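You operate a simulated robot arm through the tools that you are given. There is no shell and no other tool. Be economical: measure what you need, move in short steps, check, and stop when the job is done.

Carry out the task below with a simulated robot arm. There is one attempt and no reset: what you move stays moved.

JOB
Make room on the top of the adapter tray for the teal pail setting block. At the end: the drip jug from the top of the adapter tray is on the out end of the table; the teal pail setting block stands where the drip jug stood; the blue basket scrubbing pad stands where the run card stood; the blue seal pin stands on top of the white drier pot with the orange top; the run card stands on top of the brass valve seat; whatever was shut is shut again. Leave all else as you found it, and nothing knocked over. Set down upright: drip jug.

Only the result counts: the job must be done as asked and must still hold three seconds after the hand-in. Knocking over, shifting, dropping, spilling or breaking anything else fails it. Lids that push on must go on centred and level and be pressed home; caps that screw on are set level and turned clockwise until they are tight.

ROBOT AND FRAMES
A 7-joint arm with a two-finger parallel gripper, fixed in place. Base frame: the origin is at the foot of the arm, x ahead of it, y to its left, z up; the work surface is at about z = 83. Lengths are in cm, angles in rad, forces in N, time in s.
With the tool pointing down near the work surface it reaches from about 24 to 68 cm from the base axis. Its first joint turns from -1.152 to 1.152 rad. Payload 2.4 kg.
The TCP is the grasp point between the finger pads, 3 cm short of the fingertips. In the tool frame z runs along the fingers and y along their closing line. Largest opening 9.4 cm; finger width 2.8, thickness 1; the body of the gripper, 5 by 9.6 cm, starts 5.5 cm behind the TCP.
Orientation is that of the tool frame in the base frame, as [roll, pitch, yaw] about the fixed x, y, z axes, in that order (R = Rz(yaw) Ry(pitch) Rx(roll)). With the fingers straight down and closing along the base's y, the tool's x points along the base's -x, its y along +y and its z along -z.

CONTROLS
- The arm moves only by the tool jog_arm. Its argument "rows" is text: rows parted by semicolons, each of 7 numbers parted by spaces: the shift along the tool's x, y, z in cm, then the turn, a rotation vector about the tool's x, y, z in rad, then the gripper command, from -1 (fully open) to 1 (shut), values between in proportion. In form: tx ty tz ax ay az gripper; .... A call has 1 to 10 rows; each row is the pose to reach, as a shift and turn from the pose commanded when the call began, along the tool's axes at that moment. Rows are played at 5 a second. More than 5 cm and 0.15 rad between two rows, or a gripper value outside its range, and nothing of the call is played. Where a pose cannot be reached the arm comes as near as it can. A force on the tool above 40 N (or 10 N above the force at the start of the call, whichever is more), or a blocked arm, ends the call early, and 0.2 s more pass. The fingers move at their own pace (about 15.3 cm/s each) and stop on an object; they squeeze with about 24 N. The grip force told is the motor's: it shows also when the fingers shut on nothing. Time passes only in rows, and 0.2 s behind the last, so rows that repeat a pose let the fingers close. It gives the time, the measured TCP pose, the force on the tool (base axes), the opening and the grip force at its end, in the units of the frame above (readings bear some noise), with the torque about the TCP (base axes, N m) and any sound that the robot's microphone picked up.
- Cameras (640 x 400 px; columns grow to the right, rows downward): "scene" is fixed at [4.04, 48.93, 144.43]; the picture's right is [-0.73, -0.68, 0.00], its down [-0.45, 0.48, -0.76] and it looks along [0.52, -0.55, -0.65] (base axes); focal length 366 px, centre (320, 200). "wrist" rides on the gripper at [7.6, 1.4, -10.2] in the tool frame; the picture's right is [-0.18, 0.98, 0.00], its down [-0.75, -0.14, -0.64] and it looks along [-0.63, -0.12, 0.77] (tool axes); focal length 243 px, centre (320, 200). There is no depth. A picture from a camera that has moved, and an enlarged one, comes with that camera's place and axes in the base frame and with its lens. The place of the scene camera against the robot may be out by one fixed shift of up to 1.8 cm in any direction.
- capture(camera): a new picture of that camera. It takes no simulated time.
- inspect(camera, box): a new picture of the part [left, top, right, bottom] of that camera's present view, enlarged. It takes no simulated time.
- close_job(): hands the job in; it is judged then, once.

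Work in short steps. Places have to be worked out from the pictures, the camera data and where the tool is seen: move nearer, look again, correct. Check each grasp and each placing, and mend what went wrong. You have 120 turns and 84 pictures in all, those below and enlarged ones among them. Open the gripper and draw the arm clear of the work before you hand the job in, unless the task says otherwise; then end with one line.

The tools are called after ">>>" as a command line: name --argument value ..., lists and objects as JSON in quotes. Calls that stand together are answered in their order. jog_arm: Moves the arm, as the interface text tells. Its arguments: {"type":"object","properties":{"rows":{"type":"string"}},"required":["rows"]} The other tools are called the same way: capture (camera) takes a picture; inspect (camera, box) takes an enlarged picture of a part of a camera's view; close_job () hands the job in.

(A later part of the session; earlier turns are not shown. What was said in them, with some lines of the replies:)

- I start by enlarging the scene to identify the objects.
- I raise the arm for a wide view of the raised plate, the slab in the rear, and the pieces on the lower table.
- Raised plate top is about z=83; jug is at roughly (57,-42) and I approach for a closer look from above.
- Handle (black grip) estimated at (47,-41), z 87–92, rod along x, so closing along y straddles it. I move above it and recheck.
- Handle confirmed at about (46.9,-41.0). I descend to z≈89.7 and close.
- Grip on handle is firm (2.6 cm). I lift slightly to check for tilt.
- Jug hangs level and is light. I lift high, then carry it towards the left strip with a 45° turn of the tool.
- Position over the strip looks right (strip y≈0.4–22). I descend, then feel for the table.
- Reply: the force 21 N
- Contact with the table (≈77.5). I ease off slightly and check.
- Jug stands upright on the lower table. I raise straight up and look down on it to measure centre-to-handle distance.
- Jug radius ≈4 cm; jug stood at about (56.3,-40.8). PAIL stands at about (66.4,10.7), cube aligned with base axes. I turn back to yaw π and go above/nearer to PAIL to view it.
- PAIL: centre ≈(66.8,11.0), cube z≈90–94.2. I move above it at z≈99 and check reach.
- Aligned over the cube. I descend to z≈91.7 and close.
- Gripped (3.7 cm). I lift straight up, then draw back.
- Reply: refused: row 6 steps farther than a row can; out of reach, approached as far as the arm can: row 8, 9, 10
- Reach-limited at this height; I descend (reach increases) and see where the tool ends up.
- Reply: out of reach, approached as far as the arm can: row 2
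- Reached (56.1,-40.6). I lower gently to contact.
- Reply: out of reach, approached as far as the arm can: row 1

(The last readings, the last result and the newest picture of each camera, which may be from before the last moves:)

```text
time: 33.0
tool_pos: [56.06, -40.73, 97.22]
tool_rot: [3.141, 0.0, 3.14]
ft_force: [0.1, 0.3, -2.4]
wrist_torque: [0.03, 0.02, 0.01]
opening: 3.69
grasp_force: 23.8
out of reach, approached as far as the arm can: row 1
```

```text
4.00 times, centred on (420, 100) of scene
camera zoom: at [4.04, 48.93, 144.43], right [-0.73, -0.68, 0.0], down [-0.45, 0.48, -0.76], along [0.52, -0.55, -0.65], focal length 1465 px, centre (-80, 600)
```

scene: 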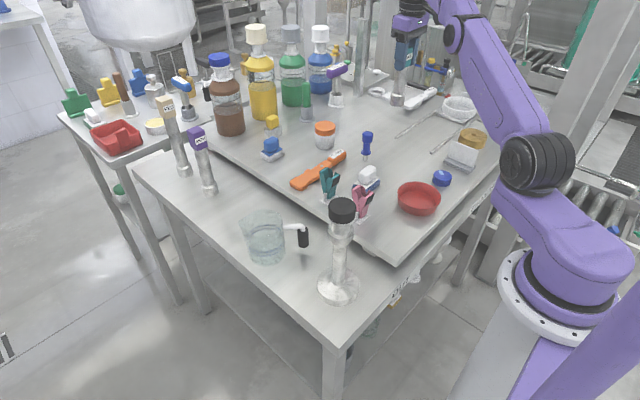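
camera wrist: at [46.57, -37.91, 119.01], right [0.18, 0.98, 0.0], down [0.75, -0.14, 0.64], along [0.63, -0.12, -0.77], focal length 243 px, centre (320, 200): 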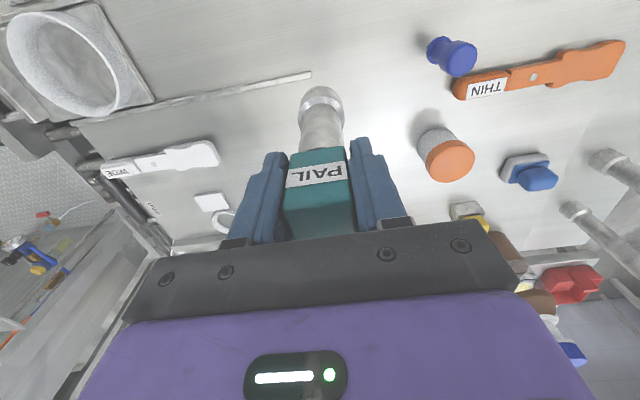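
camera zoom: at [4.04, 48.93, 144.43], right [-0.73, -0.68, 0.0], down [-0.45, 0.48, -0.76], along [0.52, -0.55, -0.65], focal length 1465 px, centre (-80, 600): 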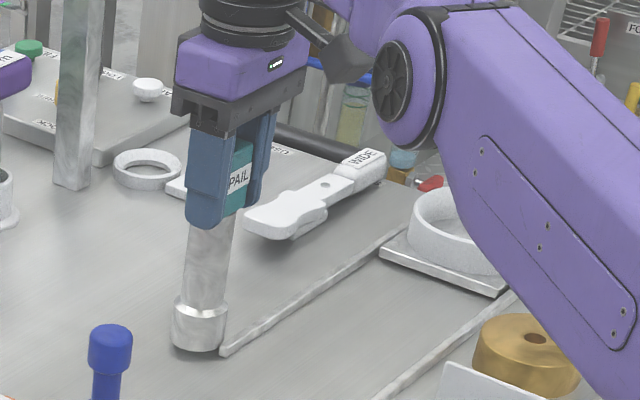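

>>> jog_arm --rows "0 0 0.1 0 0 0 1; 0 0 0.2 0 0 0 1; 0 0 0.3 0 0 0 1; 0 0 0.3 0 0 0 1"

>>> inspect --camera "scene" --box '[360, 90, 440, 140]'

```text
time: 34.0
tool_pos: [56.17, -40.7, 96.89]
tool_rot: [3.14, 0.0, 3.141]
ft_force: [-0.6, -0.5, -2.8]
wrist_torque: [0.01, 0.02, 0.0]
opening: 3.7
grasp_force: 23.8
```

```text
8.00 times, centred on (400, 115) of scene
camera zoom: at [4.04, 48.93, 144.43], right [-0.73, -0.68, 0.0], down [-0.45, 0.48, -0.76], along [0.52, -0.55, -0.65], focal length 2930 px, centre (-320, 880)
```

zoom: 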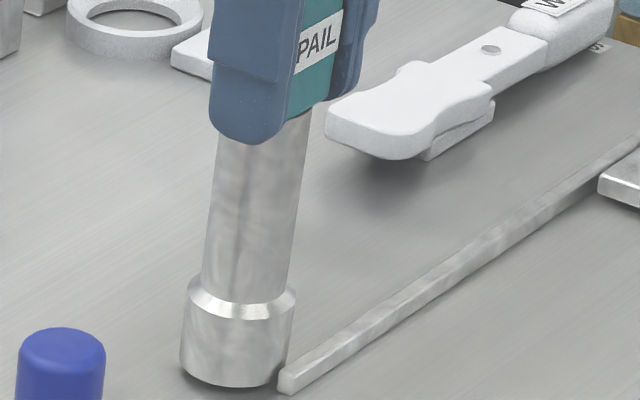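

>>> jog_arm --rows "0 0 0.15 0 0 0 1; 0 0 0.3 0 0 0 1; 0 0 0.45 0 0 0 1; 0 0 0.45 0 0 0 1"

```text
time: 35.0
tool_pos: [56.3, -40.86, 96.5]
tool_rot: [-3.139, 0.003, -3.14]
ft_force: [-3.6, 1.6, 10.5]
wrist_torque: [0.19, 0.2, 0.01]
opening: 3.7
grasp_force: 23.8
```

Contact. Ease off slightly and open.

>>> jog_arm --rows "0 0 -0.07 0 0 0 1; 0 0 -0.07 0 0 0 1; 0 0 -0.07 0 0 0 0; 0 0 -0.07 0 0 0 -0.3; 0 0 -0.07 0 0 0 -0.3"

>>> inspect --camera "scene" --box '[340, 50, 500, 150]'

```text
time: 36.2
tool_pos: [56.27, -40.91, 96.46]
tool_rot: [-3.141, 0.003, 3.14]
ft_force: [-0.1, 0.4, -0.3]
wrist_torque: [-0.04, 0.02, 0.03]
opening: 6.09
grasp_force: 0.1
```

```text
4.00 times, centred on (420, 100) of scene
camera zoom: at [4.04, 48.93, 144.43], right [-0.73, -0.68, 0.0], down [-0.45, 0.48, -0.76], along [0.52, -0.55, -0.65], focal length 1465 px, centre (-80, 600)
```

zoom: 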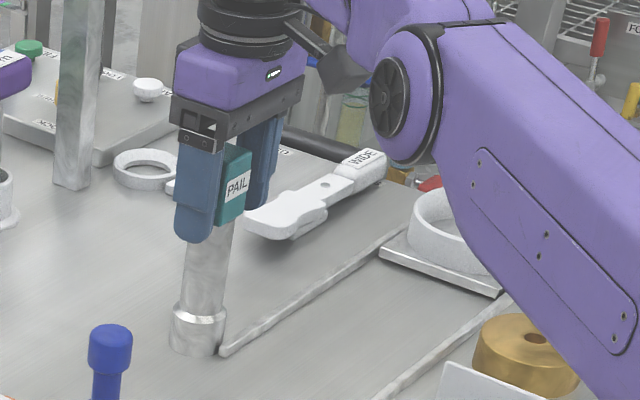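

Block stands. I withdraw straight along −x (fingers slide past the cube faces), then up.

>>> jog_arm --rows "1.5 0 0 0 0 0 -0.3; 3 0 0 0 0 0 -0.4; 5 0 0 0 0 0 -0.6; 7 0 0 0 0 0 -1; 9 0 -3 0 0 0 -1; 10 0 -7 0 0 0 -1; 10 3 -11 0 0 0 -1"

>>> capture --camera "wrist"

>>> capture --camera "scene"

```text
time: 37.8
tool_pos: [46.28, -37.73, 107.63]
tool_rot: [3.141, -0.001, -3.142]
ft_force: [0.5, -0.4, 0.0]
wrist_torque: [-0.03, -0.01, 0.01]
opening: 9.39
grasp_force: 0.1
```

```text
35 pictures are left
camera wrist: at [38.57, -36.41, 117.8], right [0.18, 0.98, 0.0], down [0.75, -0.14, 0.64], along [0.63, -0.12, -0.77], focal length 243 px, centre (320, 200)
```

wrist: 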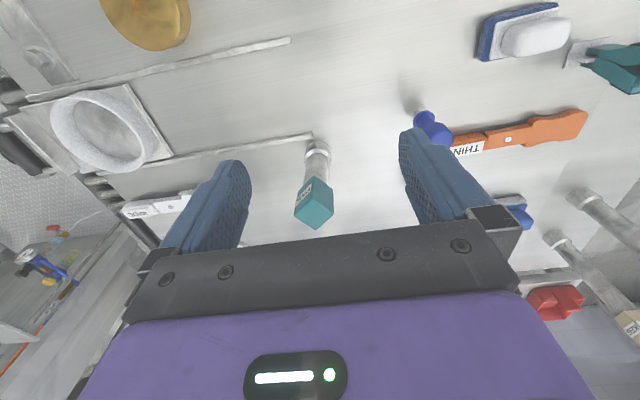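

```text
34 pictures are left
```

scene: 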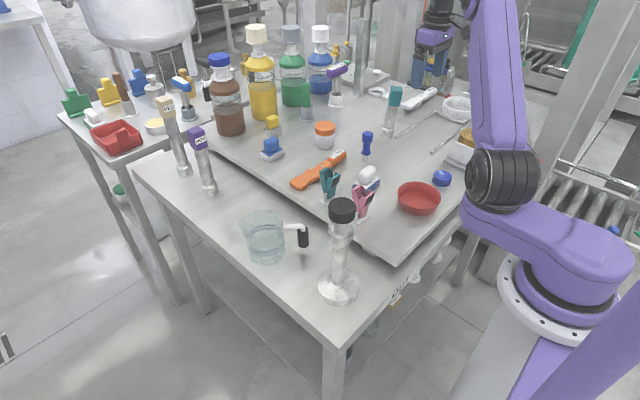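

>>> inspect --camera "wrist" --box '[256, 120, 384, 240]'

>>> inspect --camera "scene" --box '[340, 70, 500, 170]'

```text
3.33 times, centred on (320, 180) of wrist
camera zoom: at [38.57, -36.41, 117.8], right [0.18, 0.98, 0.0], down [0.75, -0.14, 0.64], along [0.63, -0.12, -0.77], focal length 809 px, centre (320, 267)
```

zoom: 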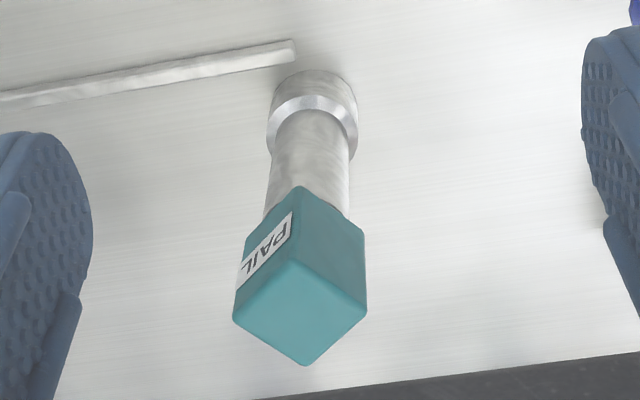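

```text
4.00 times, centred on (420, 120) of scene
camera zoom: at [4.04, 48.93, 144.43], right [-0.73, -0.68, 0.0], down [-0.45, 0.48, -0.76], along [0.52, -0.55, -0.65], focal length 1465 px, centre (-80, 520)
```

zoom: 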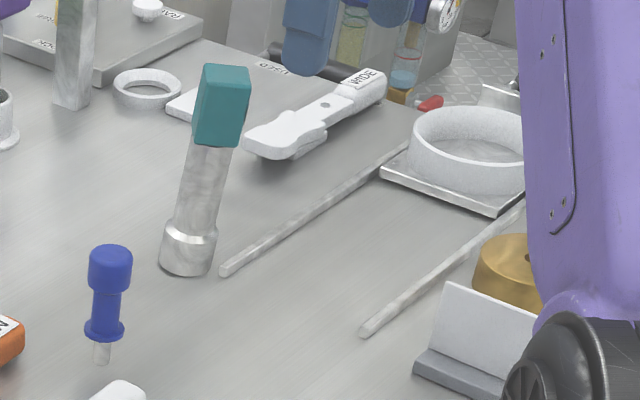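

PAIL block stands (slightly turned). Next the run card near (33,-40); I go above it for a view.

>>> jog_arm --rows "4.5 -1 -1 0 0 0 -1; 9 -2 -2 0 0 0 -1; 13.5 -3 -2 0 0 0 -1; 17 -4 -2 0 0 0 -1; 17 -4 -2 0 0 0 -1"

>>> capture --camera "wrist"

```text
time: 39.0
tool_pos: [29.36, -41.9, 109.55]
tool_rot: [3.141, 0.001, 3.141]
ft_force: [-0.3, 0.3, -0.4]
wrist_torque: [-0.01, -0.01, 0.0]
opening: 9.4
grasp_force: 0.0
```

```text
31 pictures are left
camera wrist: at [21.68, -40.4, 119.75], right [0.18, 0.98, 0.0], down [0.75, -0.14, 0.64], along [0.63, -0.12, -0.77], focal length 243 px, centre (320, 200)
```

wrist: 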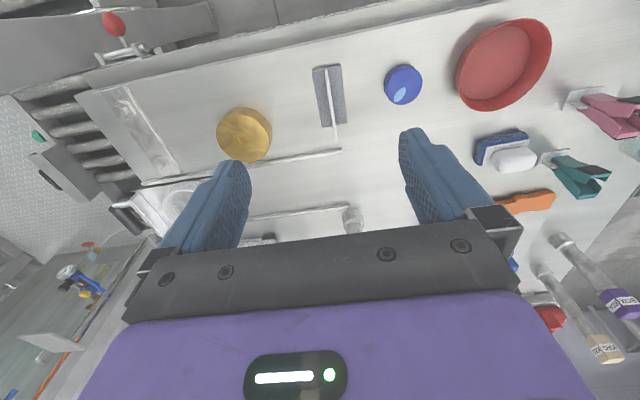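

>>> inspect --camera "wrist" --box '[200, 40, 392, 160]'

```text
3.33 times, centred on (296, 100) of wrist
camera zoom: at [21.68, -40.4, 119.75], right [0.18, 0.98, 0.0], down [0.75, -0.14, 0.64], along [0.63, -0.12, -0.77], focal length 809 px, centre (400, 533)
```

zoom: 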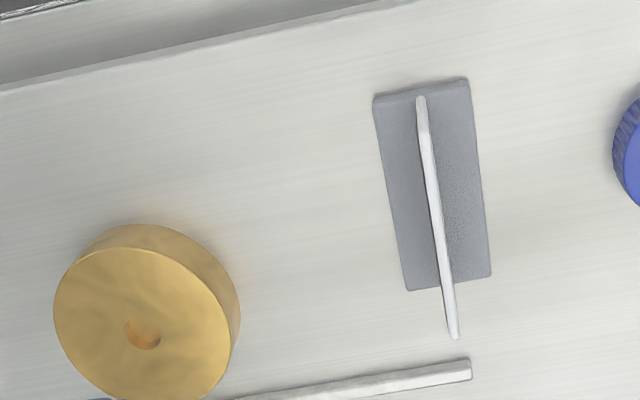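

Run card: base 8×3.7 cm centred ≈(32.9,-41.0), long axis along x, card vertical, top z≈89. Brass seat ≈(35.9,-55). I go down and grip the card plate along y.

>>> jog_arm --rows "-1.8 0.5 4 0 0 0 -1; -3.6 0.9 8 0 0 0 -1; -3.6 0.9 12.5 0 0 0 -1; -3.6 0.9 12.5 0 0 0 -1"

>>> capture --camera "wrist"

>>> inspect --camera "scene" --box '[400, 100, 528, 180]'

```text
time: 40.0
tool_pos: [33.09, -40.96, 97.03]
tool_rot: [-3.141, 0.0, -3.141]
ft_force: [-0.3, 0.3, 0.1]
wrist_torque: [-0.01, -0.01, 0.04]
opening: 9.4
grasp_force: 0.0
```

```text
29 pictures are left
camera wrist: at [25.28, -39.55, 107.2], right [0.18, 0.98, 0.0], down [0.75, -0.14, 0.64], along [0.63, -0.12, -0.77], focal length 243 px, centre (320, 200)
```

wrist: 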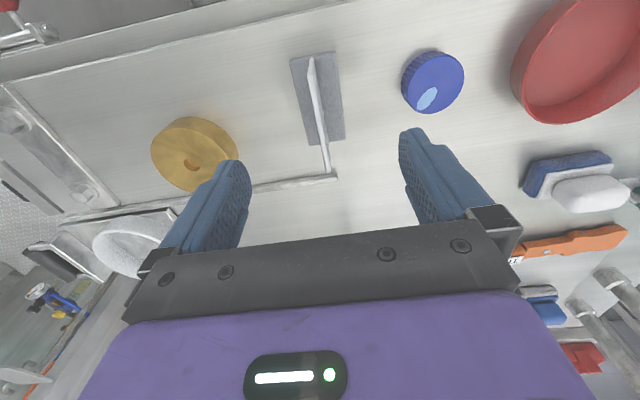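

```text
5.00 times, centred on (464, 140) of scene
camera zoom: at [4.04, 48.93, 144.43], right [-0.73, -0.68, 0.0], down [-0.45, 0.48, -0.76], along [0.52, -0.55, -0.65], focal length 1831 px, centre (-400, 500)
```

zoom: 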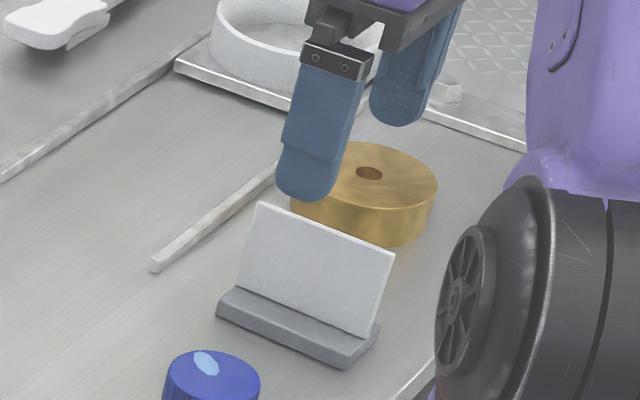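

>>> jog_arm --rows "0 -0.25 3 0 0 0 -1; 0 -0.25 6 0 0 0 -1; 0 -0.25 8.8 0 0 0 -1; 0 -0.25 8.8 0 0 0 0; 0 -0.25 8.8 0 0 0 0.7; 0 -0.25 8.8 0 0 0 1; 0 -0.25 8.8 0 0 0 1"

>>> inspect --camera "scene" --box '[400, 100, 528, 180]'

```text
time: 41.6
tool_pos: [33.02, -41.39, 88.22]
tool_rot: [3.141, -0.001, -3.141]
ft_force: [-0.9, 0.2, 0.0]
wrist_torque: [0.0, -0.02, 0.02]
opening: 0.78
grasp_force: 23.9
```

```text
5.00 times, centred on (464, 140) of scene
camera zoom: at [4.04, 48.93, 144.43], right [-0.73, -0.68, 0.0], down [-0.45, 0.48, -0.76], along [0.52, -0.55, -0.65], focal length 1831 px, centre (-400, 500)
```

zoom: 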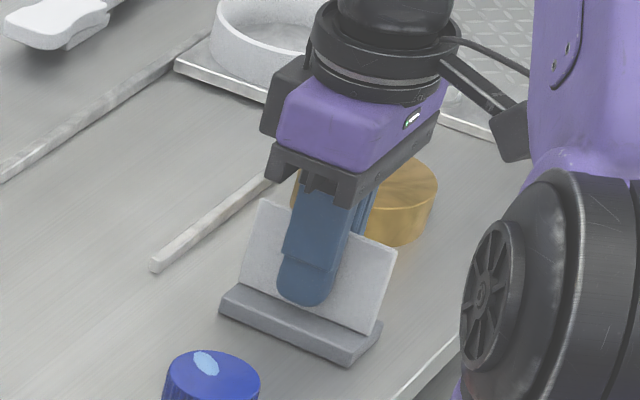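

Card gripped. Lift and carry over the brass seat.

>>> jog_arm --rows "0 0 -1 0 0 0 1; 0 0 -4 0 0 0 1; 0 0 -7.5 0 0 0 1; -0.8 -3.5 -7.5 0 0 0 1; -1.6 -7 -7.5 0 0 0 1; -2.3 -10.5 -7.5 0 0 0 1; -2.9 -13.6 -7.5 0 0 0 1; -2.9 -13.6 -7.5 0 0 0 1"

>>> capture --camera "wrist"

>>> inspect --camera "scene" --box '[400, 80, 560, 180]'

```text
time: 43.4
tool_pos: [35.99, -54.83, 95.69]
tool_rot: [3.139, 0.001, -3.142]
ft_force: [0.7, 0.1, -0.8]
wrist_torque: [-0.03, 0.0, -0.01]
opening: 0.8
grasp_force: 24.6
```

```text
26 pictures are left
camera wrist: at [28.26, -53.45, 105.86], right [0.18, 0.98, 0.0], down [0.75, -0.14, 0.64], along [0.63, -0.12, -0.77], focal length 243 px, centre (320, 200)
```

wrist: 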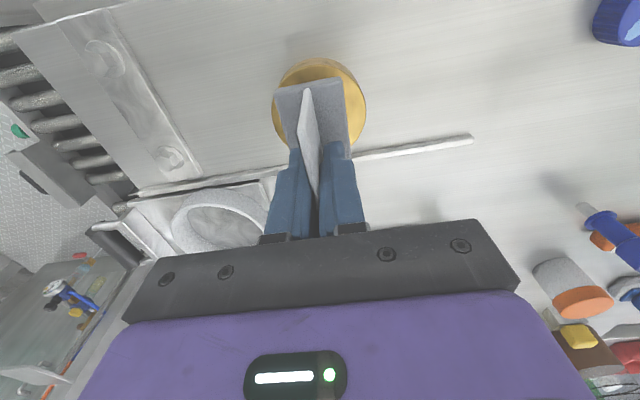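

```text
4.00 times, centred on (480, 130) of scene
camera zoom: at [4.04, 48.93, 144.43], right [-0.73, -0.68, 0.0], down [-0.45, 0.48, -0.76], along [0.52, -0.55, -0.65], focal length 1465 px, centre (-320, 480)
```

zoom: 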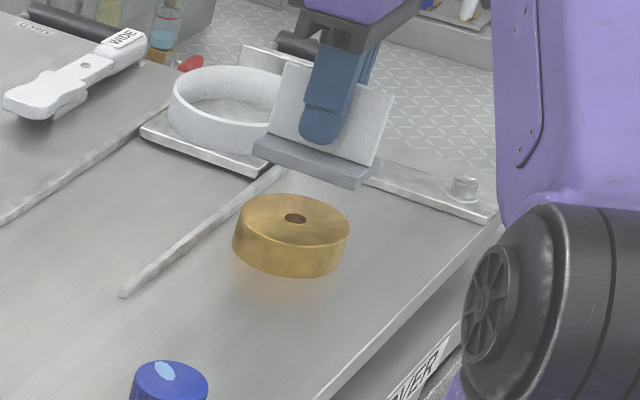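

Card is over the seat (centred ≈(36,-54.8)). Lower slowly until contact.

>>> jog_arm --rows "0 0 1.5 0 0 0 1; 0 0 3 0 0 0 1; 0 0 3.5 0 0 0 1; 0 0 4 0 0 0 1; 0 0 4 0 0 0 1"

>>> inspect --camera "scene" --box '[420, 90, 548, 170]'

```text
time: 44.6
tool_pos: [35.74, -54.93, 91.64]
tool_rot: [-3.142, 0.001, -3.141]
ft_force: [-0.7, -0.2, -1.9]
wrist_torque: [-0.02, 0.0, 0.05]
opening: 0.79
grasp_force: 23.6
```

```text
5.00 times, centred on (484, 130) of scene
camera zoom: at [4.04, 48.93, 144.43], right [-0.73, -0.68, 0.0], down [-0.45, 0.48, -0.76], along [0.52, -0.55, -0.65], focal length 1831 px, centre (-500, 550)
```

zoom: 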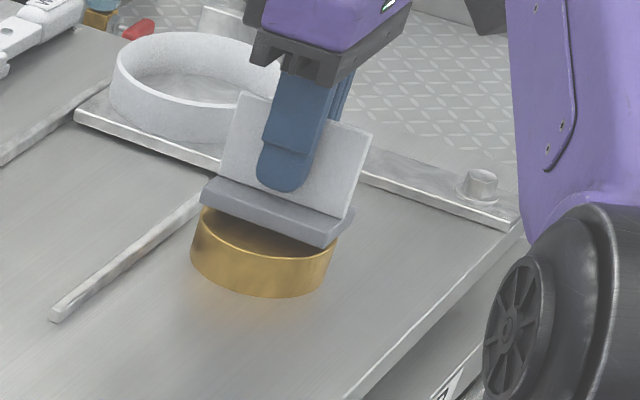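

Slight offset indicated; shift by (+0.4,+0.4) and lower to contact.

>>> jog_arm --rows "-0.4 0.4 0 0 0 0 1; -0.4 0.4 0.3 0 0 0 1; -0.4 0.4 0.5 0 0 0 1; -0.4 0.4 0.7 0 0 0 1; -0.4 0.4 0.9 0 0 0 1; -0.4 0.4 0.9 0 0 0 1"

```text
time: 46.0
tool_pos: [36.25, -54.51, 91.1]
tool_rot: [-3.14, 0.002, 3.141]
ft_force: [-2.7, 3.4, 15.2]
wrist_torque: [0.0, 0.31, -0.02]
opening: 0.78
grasp_force: 23.7
```

Contact. Ease and release.

>>> jog_arm --rows "0 0 -0.2 0 0 0 1; 0 0 -0.2 0 0 0 0.8; 0 0 -0.2 0 0 0 0.5; 0 0 -0.2 0 0 0 0.4; 0 0 -0.2 0 0 0 0.4"

>>> inspect --camera "scene" --box '[420, 90, 548, 170]'

```text
time: 47.2
tool_pos: [36.24, -54.59, 91.08]
tool_rot: [-3.141, 0.001, -3.141]
ft_force: [0.4, 0.3, -0.7]
wrist_torque: [0.01, -0.02, 0.04]
opening: 2.8
grasp_force: 0.0
```

```text
5.00 times, centred on (484, 130) of scene
camera zoom: at [4.04, 48.93, 144.43], right [-0.73, -0.68, 0.0], down [-0.45, 0.48, -0.76], along [0.52, -0.55, -0.65], focal length 1831 px, centre (-500, 550)
```

zoom: 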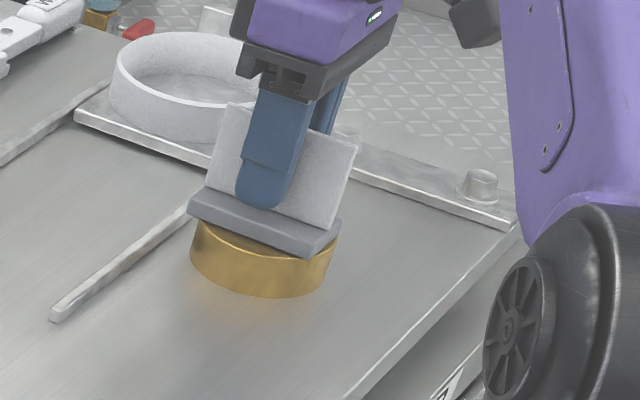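

Card sits centred on the brass seat. I go straight up, then over to the blue scrubbing pad near (45,-15).

>>> jog_arm --rows "0 0 -2 0 0 0 0.4; 0 0 -6 0 0 0 0.2; 0 0 -10 0 0 0 0; 0 4 -13 0 0 0 -1; 0 8.5 -15 0 0 0 -1; 0 13.4 -15 0 0 0 -1; -0.5 18.3 -15 0 0 0 -1; -1 23.2 -15 0 0 0 -1; -1.5 28.1 -15 0 0 0 -1; -2 33 -15 0 0 0 -1"

>>> jog_arm --rows "-1 3 2 0 0 0 -1; -2 6 4 0 0 0 -1; -2 6 4 0 0 0 -1"

>>> capture --camera "wrist"

>>> inspect --camera "scene" --box '[400, 80, 560, 180]'

```text
time: 49.4
tool_pos: [38.24, -21.45, 106.0]
tool_rot: [-3.141, -0.001, 3.141]
ft_force: [0.4, 0.3, 0.0]
wrist_torque: [0.0, 0.0, 0.0]
opening: 9.39
grasp_force: 0.1
```

```text
time: 50.2
tool_pos: [40.23, -15.4, 102.02]
tool_rot: [3.141, -0.001, 3.141]
ft_force: [0.5, -0.4, -0.6]
wrist_torque: [0.0, 0.0, 0.02]
opening: 9.43
grasp_force: 0.0
```

```text
22 pictures are left
camera wrist: at [32.58, -13.92, 112.14], right [0.18, 0.98, 0.0], down [0.75, -0.14, 0.64], along [0.63, -0.12, -0.77], focal length 243 px, centre (320, 200)
```

wrist: 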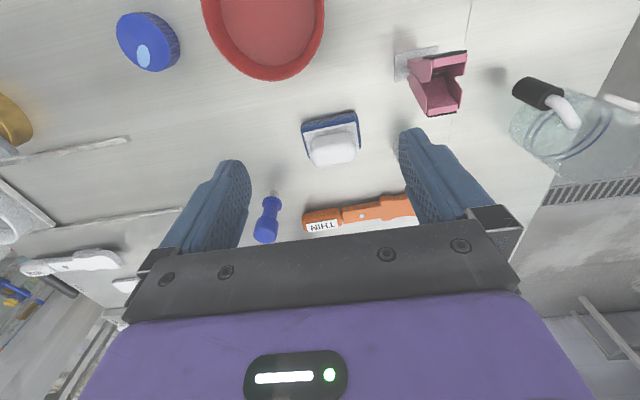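

```text
4.00 times, centred on (480, 130) of scene
camera zoom: at [4.04, 48.93, 144.43], right [-0.73, -0.68, 0.0], down [-0.45, 0.48, -0.76], along [0.52, -0.55, -0.65], focal length 1465 px, centre (-320, 480)
```

zoom: 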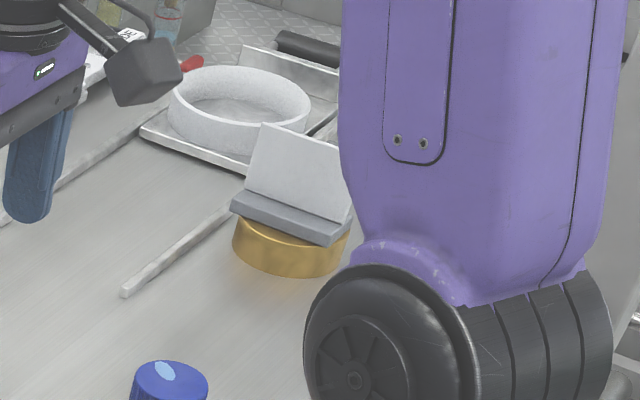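

>>> inspect --camera "wrist" --box '[256, 80, 416, 180]'

```text
4.00 times, centred on (336, 130) of wrist
camera zoom: at [32.58, -13.92, 112.14], right [0.18, 0.98, 0.0], down [0.75, -0.14, 0.64], along [0.63, -0.12, -0.77], focal length 970 px, centre (256, 480)
```

zoom: 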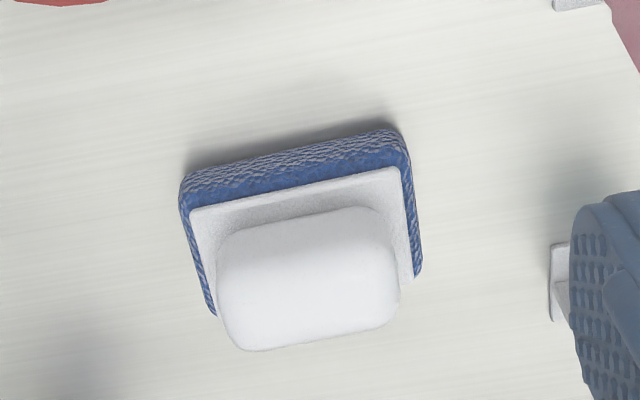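

Pad: centre ≈(46.0,-15.0), handle 4.6 wide in y, top z≈88. I go down to grip the handle just above its plate.

>>> jog_arm --rows "-2.5 0.2 4 0 0 0 -1; -5.8 0.4 7 0 0 0 -1; -5.8 0.4 11 0 0 0 -1; -5.8 0.4 13.3 0 0 0 -1; -5.8 0.4 13.3 0 0 0 1; -5.8 0.4 13.3 0 0 0 1; -5.8 0.4 13.3 0 0 0 1"

>>> inspect --camera "scene" --box '[300, 130, 428, 210]'

```text
time: 51.8
tool_pos: [46.11, -15.22, 88.74]
tool_rot: [3.141, 0.002, -3.141]
ft_force: [-0.3, -0.1, -0.4]
wrist_torque: [0.01, 0.0, -0.03]
opening: 6.09
grasp_force: 24.0
```

```text
5.00 times, centred on (364, 170) of scene
camera zoom: at [4.04, 48.93, 144.43], right [-0.73, -0.68, 0.0], down [-0.45, 0.48, -0.76], along [0.52, -0.55, -0.65], focal length 1831 px, centre (100, 350)
```

zoom: 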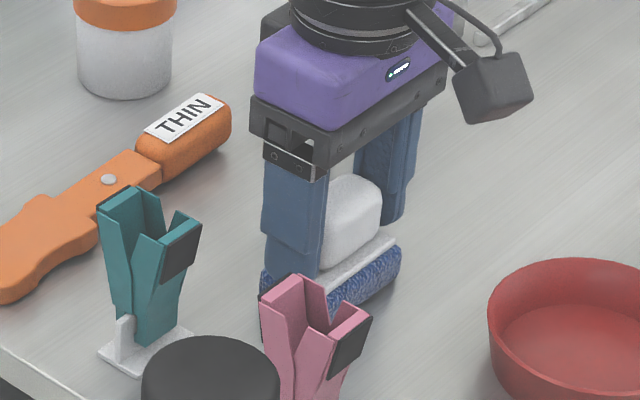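

Grip holds at 6.1 cm (plate edges). Lift a bit and check.

>>> jog_arm --rows "0 0 -0.7 0 0 0 1; 0 0 -2 0 0 0 1; 0 0 -4 0 0 0 1; 0 0 -4 0 0 0 1"

>>> inspect --camera "scene" --box '[300, 110, 428, 190]'

```text
time: 52.8
tool_pos: [46.09, -15.05, 92.59]
tool_rot: [3.141, 0.001, 3.142]
ft_force: [0.4, -0.8, -1.1]
wrist_torque: [0.05, 0.0, 0.0]
opening: 6.1
grasp_force: 23.9
```

```text
5.00 times, centred on (364, 150) of scene
camera zoom: at [4.04, 48.93, 144.43], right [-0.73, -0.68, 0.0], down [-0.45, 0.48, -0.76], along [0.52, -0.55, -0.65], focal length 1831 px, centre (100, 450)
```

zoom: 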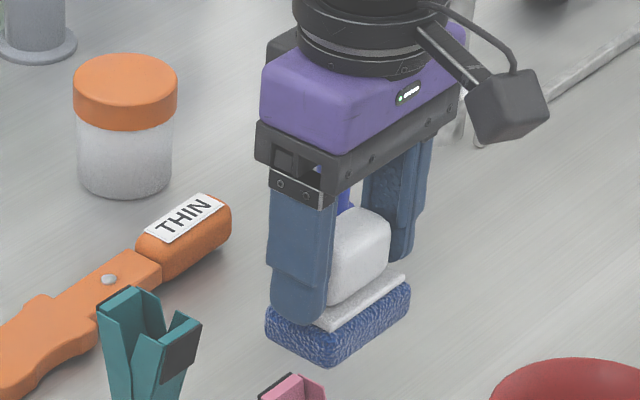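

Held level. Carry to the run card's old spot (33,-41.2).

>>> jog_arm --rows "0 0 -4.5 0 0 0 1; 1 -1.5 -8 0 0 0 1; 3 -5 -9 0 0 0 1; 5 -9.4 -9 0 0 0 1; 7 -13.8 -9 0 0 0 1; 9 -18 -9 0 0 0 1; 11 -22 -9 0 0 0 1; 13 -26 -8 0 0 0 1; 13 -26 -4 0 0 0 1; 13 -26 1.5 0 0 0 1"

>>> capture --camera "scene"

```text
refused: row 10 steps farther than a row can; nothing moved
```

```text
17 pictures are left
```

scene: 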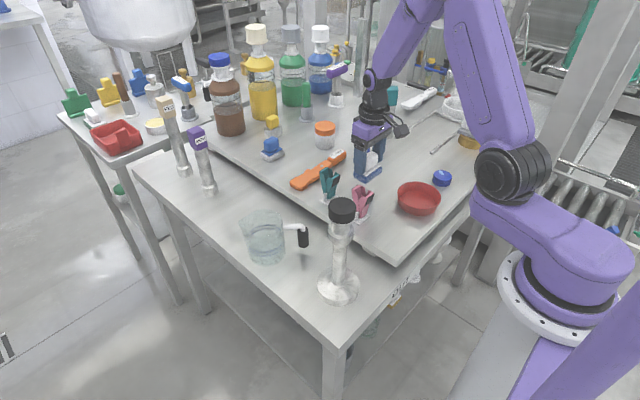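

I must conserve pictures (17 left). Same move with a legal last row.

>>> jog_arm --rows "0 0 -4.5 0 0 0 1; 1 -1.5 -8 0 0 0 1; 3 -5 -9 0 0 0 1; 5 -9.4 -9 0 0 0 1; 7 -13.8 -9 0 0 0 1; 9 -18 -9 0 0 0 1; 11 -22 -9 0 0 0 1; 13 -26 -8 0 0 0 1; 13 -26 -4 0 0 0 1; 13 -26 0.5 0 0 0 1"

>>> jog_arm --rows "0 0.1 1.5 0 0 0 1; 0 0.1 2.3 0 0 0 1; 0 0.1 2.3 0 0 0 1"

>>> capture --camera "wrist"

```text
time: 55.0
tool_pos: [33.13, -40.97, 92.25]
tool_rot: [-3.141, 0.001, -3.141]
ft_force: [0.6, -0.8, -1.3]
wrist_torque: [0.03, -0.02, 0.01]
opening: 6.11
grasp_force: 23.7
```

```text
time: 55.8
tool_pos: [33.05, -40.8, 89.86]
tool_rot: [-3.14, 0.0, 3.14]
ft_force: [0.0, 0.9, -0.1]
wrist_torque: [0.02, 0.0, 0.02]
opening: 6.13
grasp_force: 23.9
```

```text
16 pictures are left
camera wrist: at [25.38, -39.42, 100.1], right [0.18, 0.98, 0.0], down [0.75, -0.14, 0.64], along [0.63, -0.12, -0.77], focal length 243 px, centre (320, 200)
```

wrist: 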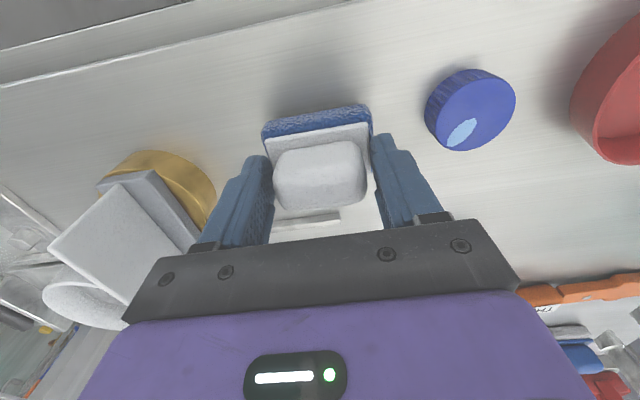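

>>> jog_arm --rows "0 -0.35 0.4 0 0 0 1; 0 -0.35 0.8 0 0 0 1; 0 -0.35 1.0 0 0 0 1; 0 -0.35 1.15 0 0 0 1; 0 -0.35 1.15 0 0 0 1"

```text
time: 57.0
tool_pos: [33.14, -41.32, 88.7]
tool_rot: [3.142, -0.001, 3.141]
ft_force: [-0.7, 0.4, -0.2]
wrist_torque: [0.02, -0.01, -0.01]
opening: 6.16
grasp_force: 24.1
```

At the original grip height; release and rise.

>>> jog_arm --rows "0 0 0.05 0 0 0 1; 0 0 0.05 0 0 0 -0.5; 0 0 0.05 0 0 0 -0.8; 0 0 0.05 0 0 0 -0.8; 0 0 -3 0 0 0 -0.8; 0 0 -7 0 0 0 -0.9; 0 0 -11 0 0 0 -1; 0 2 -15 0 0 0 -1; -1 6.5 -16 0 0 0 -1; -3 10.5 -16 0 0 0 -1"

>>> jog_arm --rows "-3 1.5 0 0 0 0 -1; -6 3 0 0 0 0 -1; -8 4 0 0 0 0 -1; -8 4 0 0 0 0 -1"

>>> capture --camera "wrist"

>>> inspect --camera "scene" --box '[340, 80, 500, 180]'

```text
time: 59.2
tool_pos: [36.12, -30.72, 104.91]
tool_rot: [-3.142, 0.001, -3.142]
ft_force: [-0.2, -0.4, -0.1]
wrist_torque: [-0.01, -0.03, -0.01]
opening: 9.38
grasp_force: 0.0
```

```text
time: 60.2
tool_pos: [44.12, -26.88, 104.8]
tool_rot: [3.14, 0.002, 3.141]
ft_force: [0.1, -0.6, -0.3]
wrist_torque: [-0.01, -0.03, -0.04]
opening: 9.39
grasp_force: 0.0
```

```text
15 pictures are left
camera wrist: at [36.46, -25.35, 114.97], right [0.18, 0.98, 0.0], down [0.75, -0.14, 0.64], along [0.63, -0.12, -0.77], focal length 243 px, centre (320, 200)
```

wrist: 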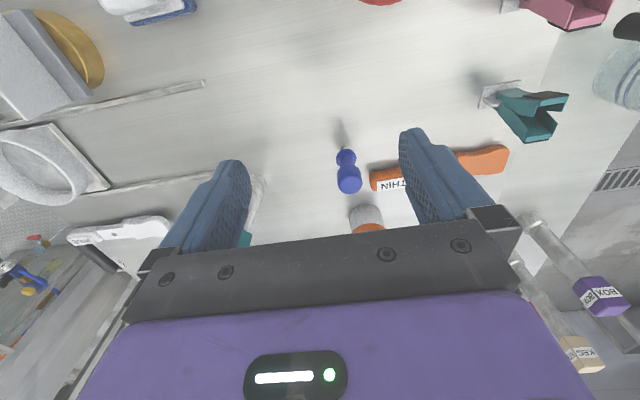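

```text
4.00 times, centred on (420, 130) of scene
camera zoom: at [4.04, 48.93, 144.43], right [-0.73, -0.68, 0.0], down [-0.45, 0.48, -0.76], along [0.52, -0.55, -0.65], focal length 1465 px, centre (-80, 480)
```

zoom: 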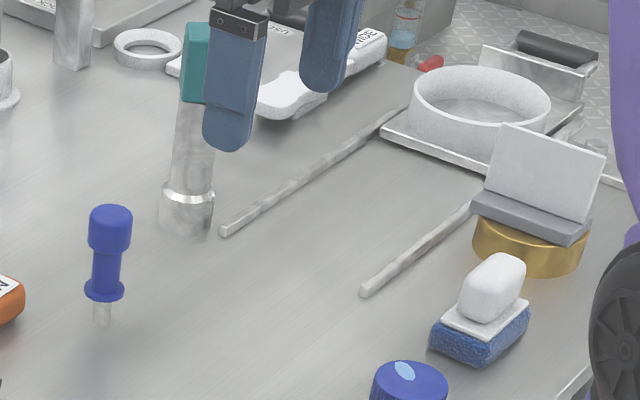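

Pad is in place. Zoom on the seal pin.

>>> inspect --camera "wrist" --box '[272, 130, 432, 230]'

```text
4.00 times, centred on (352, 180) of wrist
camera zoom: at [36.46, -25.35, 114.97], right [0.18, 0.98, 0.0], down [0.75, -0.14, 0.64], along [0.63, -0.12, -0.77], focal length 970 px, centre (192, 280)
```

zoom: 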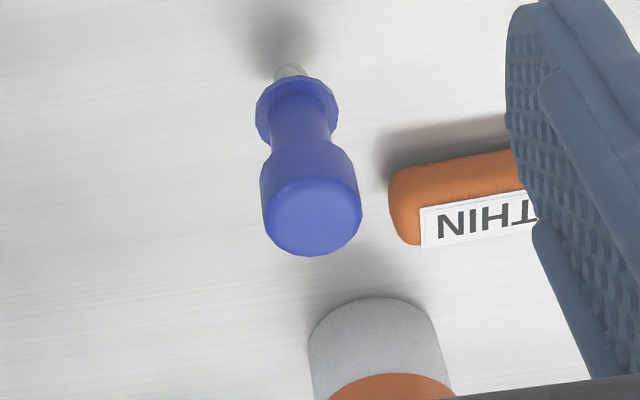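

Seal pin at ≈(53.5,-25.1), head z≈88.5–92. Descend and grip the head.

>>> jog_arm --rows "-3.5 0.7 2 0 0 0 -0.6; -7 1.3 4 0 0 0 -0.5; -9.4 1.8 7 0 0 0 -0.5; -9.4 1.8 10 0 0 0 -0.5; -9.4 1.8 13 0 0 0 -0.5; -9.4 1.8 14.5 0 0 0 -0.5; -9.4 1.8 14.5 0 0 0 -0.5"

>>> capture --camera "wrist"

```text
time: 61.8
tool_pos: [53.41, -25.09, 90.23]
tool_rot: [-3.141, -0.001, -3.141]
ft_force: [0.2, 0.2, 0.7]
wrist_torque: [0.01, -0.02, -0.01]
opening: 7.08
grasp_force: 0.1
```

```text
12 pictures are left
camera wrist: at [45.7, -23.63, 100.44], right [0.18, 0.98, 0.0], down [0.75, -0.14, 0.64], along [0.63, -0.12, -0.77], focal length 243 px, centre (320, 200)
```

wrist: 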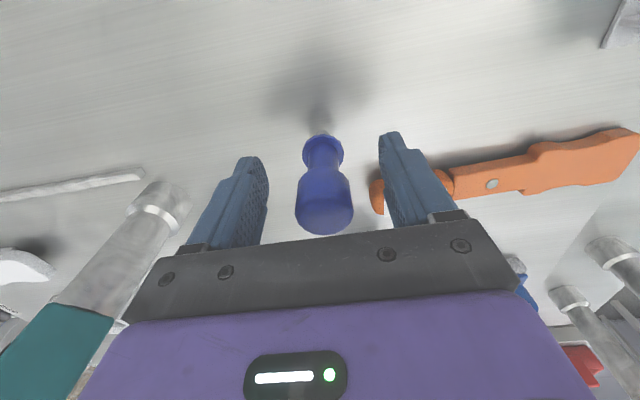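

Pin centred between the fingers; close and lift.

>>> jog_arm --rows "0 0 0 0 0 0 0; 0 0 0 0 0 0 1; 0 0 0 0 0 0 1; 0 0 0 0 0 0 1"

>>> jog_arm --rows "0 0 -1 0 0 0 1; 0 0 -4 0 0 0 1; 0 0 -8 0 0 0 1; 1 0 -12 0 0 0 1; 3 0 -14 0 0 0 1; 3 0 -14 0 0 0 1"

>>> capture --camera "wrist"

```text
time: 62.8
tool_pos: [53.42, -25.1, 90.35]
tool_rot: [-3.14, 0.0, -3.141]
ft_force: [0.3, -0.8, -0.9]
wrist_torque: [0.02, -0.01, -0.03]
opening: 3.01
grasp_force: 24.5
```

```text
time: 64.2
tool_pos: [50.35, -25.08, 104.25]
tool_rot: [-3.14, -0.001, 3.141]
ft_force: [-0.3, 0.1, 0.0]
wrist_torque: [-0.04, 0.01, 0.01]
opening: 3.01
grasp_force: 24.0
```

```text
11 pictures are left
camera wrist: at [42.69, -23.59, 114.47], right [0.18, 0.98, 0.0], down [0.75, -0.14, 0.64], along [0.63, -0.12, -0.77], focal length 243 px, centre (320, 200)
```

wrist: 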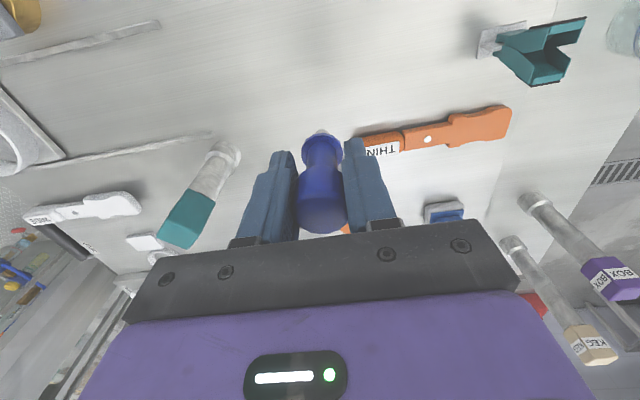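

Pot centre works out at ≈(68,-22.8), just past vertical-tool reach, so I'll set the pin back down, regrasp it with the tool tilted 0.3 rad outward, and place it that way.

>>> jog_arm --rows "-2 0 2 0 0 0 1; -3 0 6 0 0 0 1; -3 0 10 0 0 0 1; -3 0 13 0 0 0 1; -3 0 13.9 0 0 0 1; -3 0 13.95 0 0 0 1; -3 0 13.95 0 0 0 1"

```text
time: 65.8
tool_pos: [53.59, -25.04, 90.24]
tool_rot: [-3.141, 0.003, 3.141]
ft_force: [-1.1, 0.1, 4.0]
wrist_torque: [-0.04, 0.0, 0.0]
opening: 2.97
grasp_force: 23.6
```

>>> jog_arm --rows "0 0 0 0 0 0 0.3; 0 0 0 0 0 0 0; 0 0 0 0 0 0 0; 0 0 0 0 -0.1 0 0; 0 0 0 0 -0.2 0 0; 0 0 0 0 -0.3 0 0; 0 0 0 0 -0.3 0 0"

>>> inspect --camera "scene" --box '[290, 90, 418, 170]'

```text
time: 67.4
tool_pos: [53.46, -25.07, 90.12]
tool_rot: [3.142, 0.301, -3.141]
ft_force: [-0.1, -0.1, 0.3]
wrist_torque: [0.02, -0.02, 0.01]
opening: 4.7
grasp_force: 0.0
```

```text
5.00 times, centred on (354, 130) of scene
camera zoom: at [4.04, 48.93, 144.43], right [-0.73, -0.68, 0.0], down [-0.45, 0.48, -0.76], along [0.52, -0.55, -0.65], focal length 1831 px, centre (150, 550)
```

zoom: 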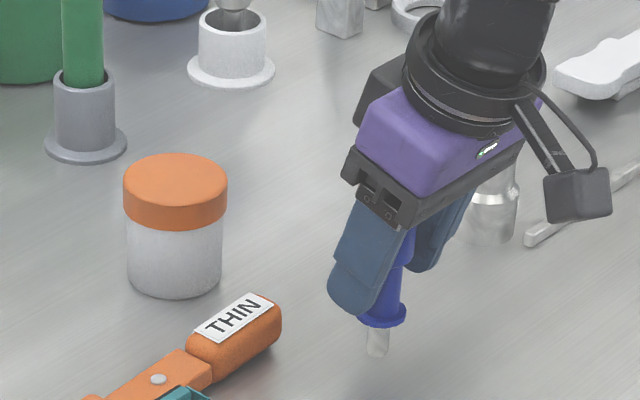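

Pin stands, tilt is correct. Close and lift.

>>> jog_arm --rows "0 0 0 0 0 0 0.5; 0 0 0 0 0 0 1; 0 0 0 0 0 0 1; -0.15 0 -0.48 0 0 0 1; -0.89 0 -2.87 0 0 0 1; -2.07 0 -6.69 0 0 0 1; -3.25 0 -10.5 0 0 0 1; -3.25 0 -10.5 0 0 0 1"

```text
time: 69.2
tool_pos: [53.58, -24.96, 101.26]
tool_rot: [3.14, 0.3, 3.141]
ft_force: [0.3, -0.9, -0.3]
wrist_torque: [-0.04, 0.03, -0.02]
opening: 3.14
grasp_force: 24.1
```

>>> jog_arm --rows "-3.4 0.55 1.06 0 0 0 1; -6.9 1.1 2.13 0 0 0 1; -10.3 1.65 3.2 0 0 0 1; -13.75 2.2 4.26 0 0 0 1; -13.75 2.2 4.26 0 0 0 1"

>>> capture --camera "wrist"

>>> inspect --camera "scene" --box '[270, 80, 398, 160]'

```text
time: 70.4
tool_pos: [67.87, -22.8, 101.22]
tool_rot: [3.141, 0.298, 3.141]
ft_force: [0.2, 0.1, -0.1]
wrist_torque: [0.02, -0.02, -0.01]
opening: 3.12
grasp_force: 24.3
```

```text
9 pictures are left
camera wrist: at [57.46, -21.28, 108.77], right [0.18, 0.98, 0.05], down [0.53, -0.14, 0.84], along [0.83, -0.12, -0.55], focal length 243 px, centre (320, 200)
```

wrist: 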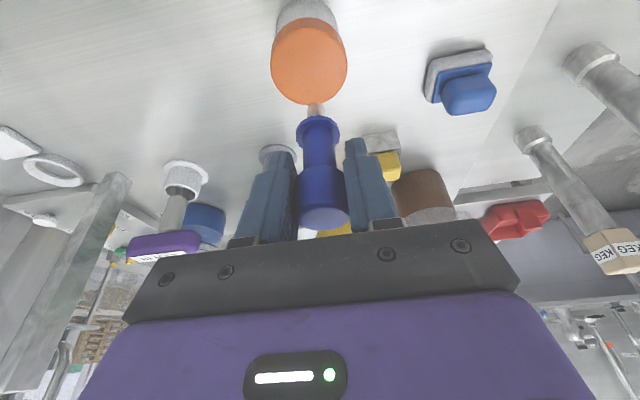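

```text
5.00 times, centred on (334, 120) of scene
camera zoom: at [4.04, 48.93, 144.43], right [-0.73, -0.68, 0.0], down [-0.45, 0.48, -0.76], along [0.52, -0.55, -0.65], focal length 1831 px, centre (250, 600)
```

zoom: 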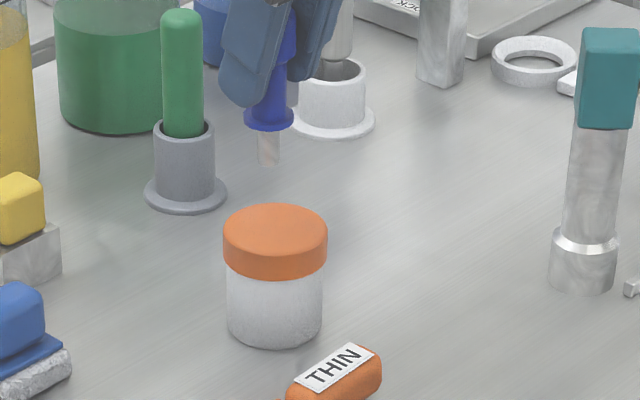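

Lid centre ≈(67.75,-23.0), top ≈88.7, almost directly under the tip. Lower 4 cm with a small correction.

>>> jog_arm --rows "0.4 -0.1 0.92 0 0 0 1; 0.85 -0.2 2.35 0 0 0 1; 1.29 -0.2 3.78 0 0 0 1; 1.29 -0.2 3.78 0 0 0 1"

>>> inspect --camera "scene" --box '[290, 95, 370, 145]'

```text
time: 71.4
tool_pos: [67.87, -23.05, 97.19]
tool_rot: [3.141, 0.3, -3.14]
ft_force: [0.3, -0.1, 0.4]
wrist_torque: [-0.02, -0.02, 0.01]
opening: 3.15
grasp_force: 24.0
```

```text
8.00 times, centred on (330, 120) of scene
camera zoom: at [4.04, 48.93, 144.43], right [-0.73, -0.68, 0.0], down [-0.45, 0.48, -0.76], along [0.52, -0.55, -0.65], focal length 2930 px, centre (240, 840)
```

zoom: 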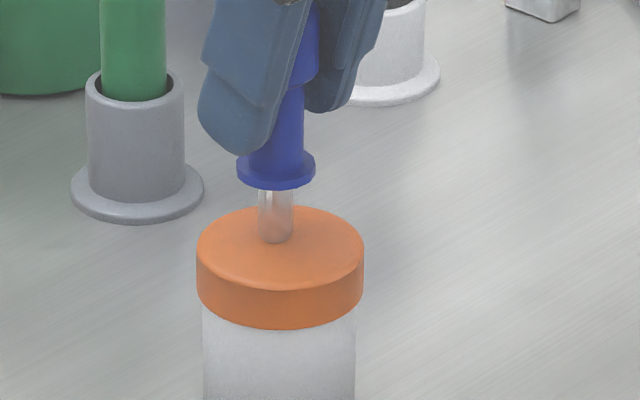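

Tip is nearly on the lid centre, about 0.4 cm above. Lower in tiny steps.

>>> jog_arm --rows "0.03 0 0.1 0 0 0 1; 0.06 0 0.19 0 0 0 1; 0.09 0 0.29 0 0 0 1; 0.12 0 0.38 0 0 0 1; 0.15 0 0.48 0 0 0 1; 0.15 0 0.48 0 0 0 1"

```text
time: 72.8
tool_pos: [67.92, -22.97, 97.0]
tool_rot: [-3.14, 0.305, 3.141]
ft_force: [2.9, 0.3, 18.9]
wrist_torque: [0.01, -0.31, 0.03]
opening: 3.14
grasp_force: 24.7
```

>>> jog_arm --rows "-0.04 0 -0.14 0 0 0 1; -0.07 0 -0.24 0 0 0 1; -0.07 0 -0.24 0 0 0 1"

```text
time: 73.6
tool_pos: [67.62, -23.02, 96.98]
tool_rot: [3.142, 0.296, -3.14]
ft_force: [2.3, -0.2, 7.3]
wrist_torque: [-0.03, -0.19, 0.01]
opening: 3.16
grasp_force: 24.0
```

>>> jog_arm --rows "-0.03 0 -0.1 0 0 0 1; -0.04 0 -0.14 0 0 0 1; -0.04 0 -0.14 0 0 0 1"

>>> inspect --camera "scene" --box '[290, 95, 370, 145]'

```text
time: 74.4
tool_pos: [67.66, -22.98, 97.07]
tool_rot: [-3.142, 0.298, -3.141]
ft_force: [0.1, -0.3, -0.7]
wrist_torque: [0.01, -0.02, 0.01]
opening: 3.11
grasp_force: 24.5
```

```text
8.00 times, centred on (330, 120) of scene
camera zoom: at [4.04, 48.93, 144.43], right [-0.73, -0.68, 0.0], down [-0.45, 0.48, -0.76], along [0.52, -0.55, -0.65], focal length 2930 px, centre (240, 840)
```

zoom: 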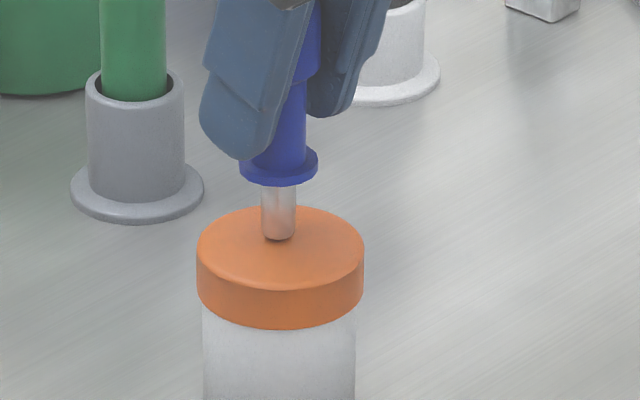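

Lower a hair for light contact and open gently.

>>> jog_arm --rows "0.025 0 0.08 0 0 0 1; 0.025 0 0.08 0 0 0 1; 0.025 0 0.08 0 0 0 0.33; 0.025 0 0.08 0 0 0 0.25; 0.025 0 0.08 0 0 0 0.1; 0.025 0 0.08 0 0 0 0; 0.025 0 0.08 0 0 0 0"

>>> inspect --camera "scene" --box '[290, 95, 370, 145]'

```text
time: 76.0
tool_pos: [67.77, -23.03, 97.14]
tool_rot: [-3.14, 0.301, -3.141]
ft_force: [-0.6, -0.2, 1.0]
wrist_torque: [0.01, 0.0, 0.01]
opening: 4.69
grasp_force: 0.0
```

```text
8.00 times, centred on (330, 120) of scene
camera zoom: at [4.04, 48.93, 144.43], right [-0.73, -0.68, 0.0], down [-0.45, 0.48, -0.76], along [0.52, -0.55, -0.65], focal length 2930 px, centre (240, 840)
```

zoom: 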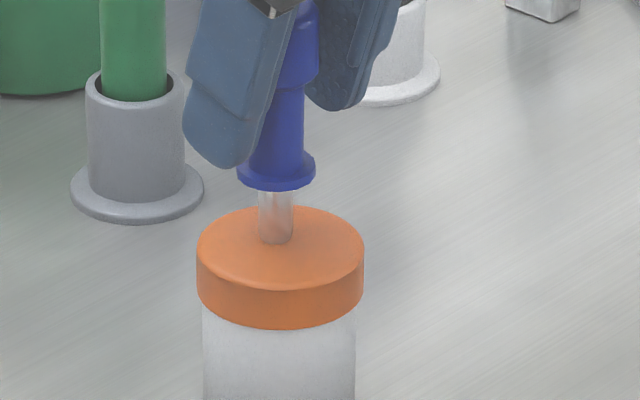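

Pin stands on the lid. Open a bit wider and back away in the x–z plane.

>>> jog_arm --rows "0 0 0 0 0 0 -0.3; 0 0 0 0 0 0 -0.3; 0.34 0 -0.94 0 0 0 -0.3; 1 0 -2.8 0 0 0 -0.3; 2 0 -5.6 0 0 0 -0.3; 3.36 0 -9.42 0 0 0 -0.3; 6.5 0 -12 0 0 0 -0.5; 11 0 -12 0 0.1 0 -1; 15 0 -12 0 0.2 0 -1; 19 0 -12 0 0.3 0 -1"

>>> capture --camera "scene"

```text
time: 78.2
tool_pos: [46.08, -23.05, 102.9]
tool_rot: [3.141, -0.002, 3.141]
ft_force: [-0.8, 0.1, -0.5]
wrist_torque: [0.05, 0.0, 0.0]
opening: 9.39
grasp_force: 0.1
```

```text
4 pictures are left
```

scene: 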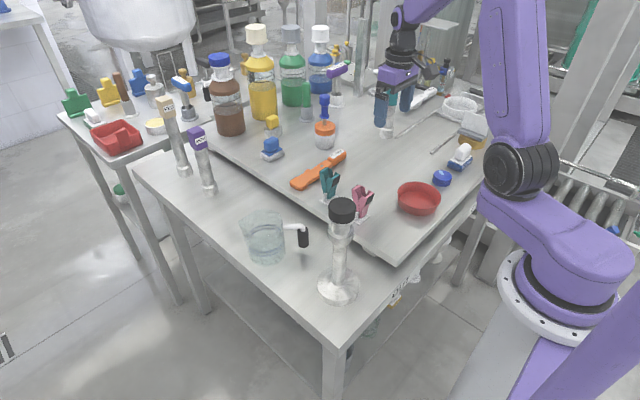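

Everything stands in place. I draw the arm clear, take a final look, and hand in.

>>> jog_arm --rows "3 1 -4 0 0 0 -1; 6 2 -8 0 0 0 -1; 9 4 -12 0 0 0 -1; 12 6 -15 0 0 0 -1; 14 8 -18 0 0 0 -1; 14 8 -18 0 0 0 -1"

>>> inspect --camera "scene" --box '[300, 70, 500, 195]'

```text
refused: row 1 steps farther than a row can; nothing moved
```

```text
3.20 times, centred on (400, 132) of scene
camera zoom: at [4.04, 48.93, 144.43], right [-0.73, -0.68, 0.0], down [-0.45, 0.48, -0.76], along [0.52, -0.55, -0.65], focal length 1172 px, centre (64, 416)
```

zoom: 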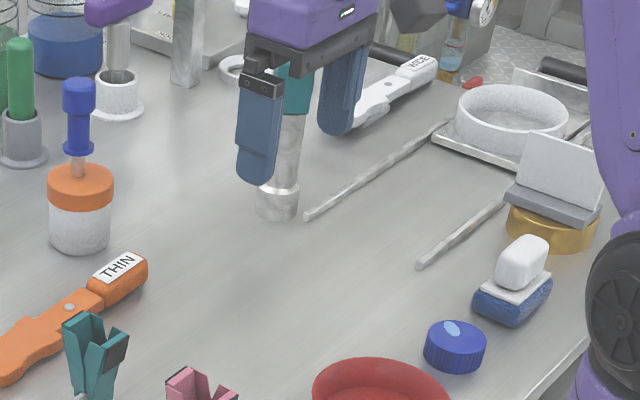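

Retry the clearing move with smaller steps.

>>> jog_arm --rows "2 0 -3.5 0 0 0 -1; 4 1 -7 0 0 0 -1; 6 2 -10.5 0 0 0 -1; 9 3 -13.5 0 0 0 -1; 12 4 -16 0 0 0 -1; 14 6 -18 0 0 0 -1; 14 6 -18 0 0 0 -1"

>>> capture --camera "scene"

```text
time: 79.8
tool_pos: [32.07, -17.04, 121.09]
tool_rot: [3.141, 0.001, 3.141]
ft_force: [-0.8, -1.1, -0.7]
wrist_torque: [-0.01, -0.04, -0.02]
opening: 9.39
grasp_force: 0.2
```

```text
2 pictures are left
```

scene: 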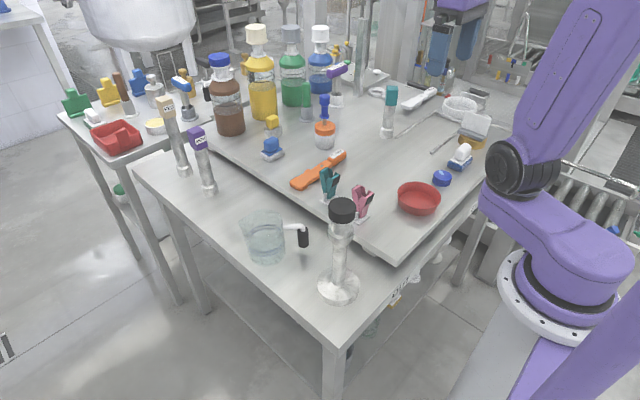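

All pieces stand as asked and the arm is clear; I hand in.

>>> close_job

```text
The job is handed in.
```

I handed the job in with all five pieces moved and standing upright; the teal pail setting block is about 1 cm off the jug's old spot and turned about 45°. The jug is on the out end of the table, the pad where the run card stood, the card on the brass valve seat, and the pin on the drier pot. I opened nothing, so nothing needed shutting again.
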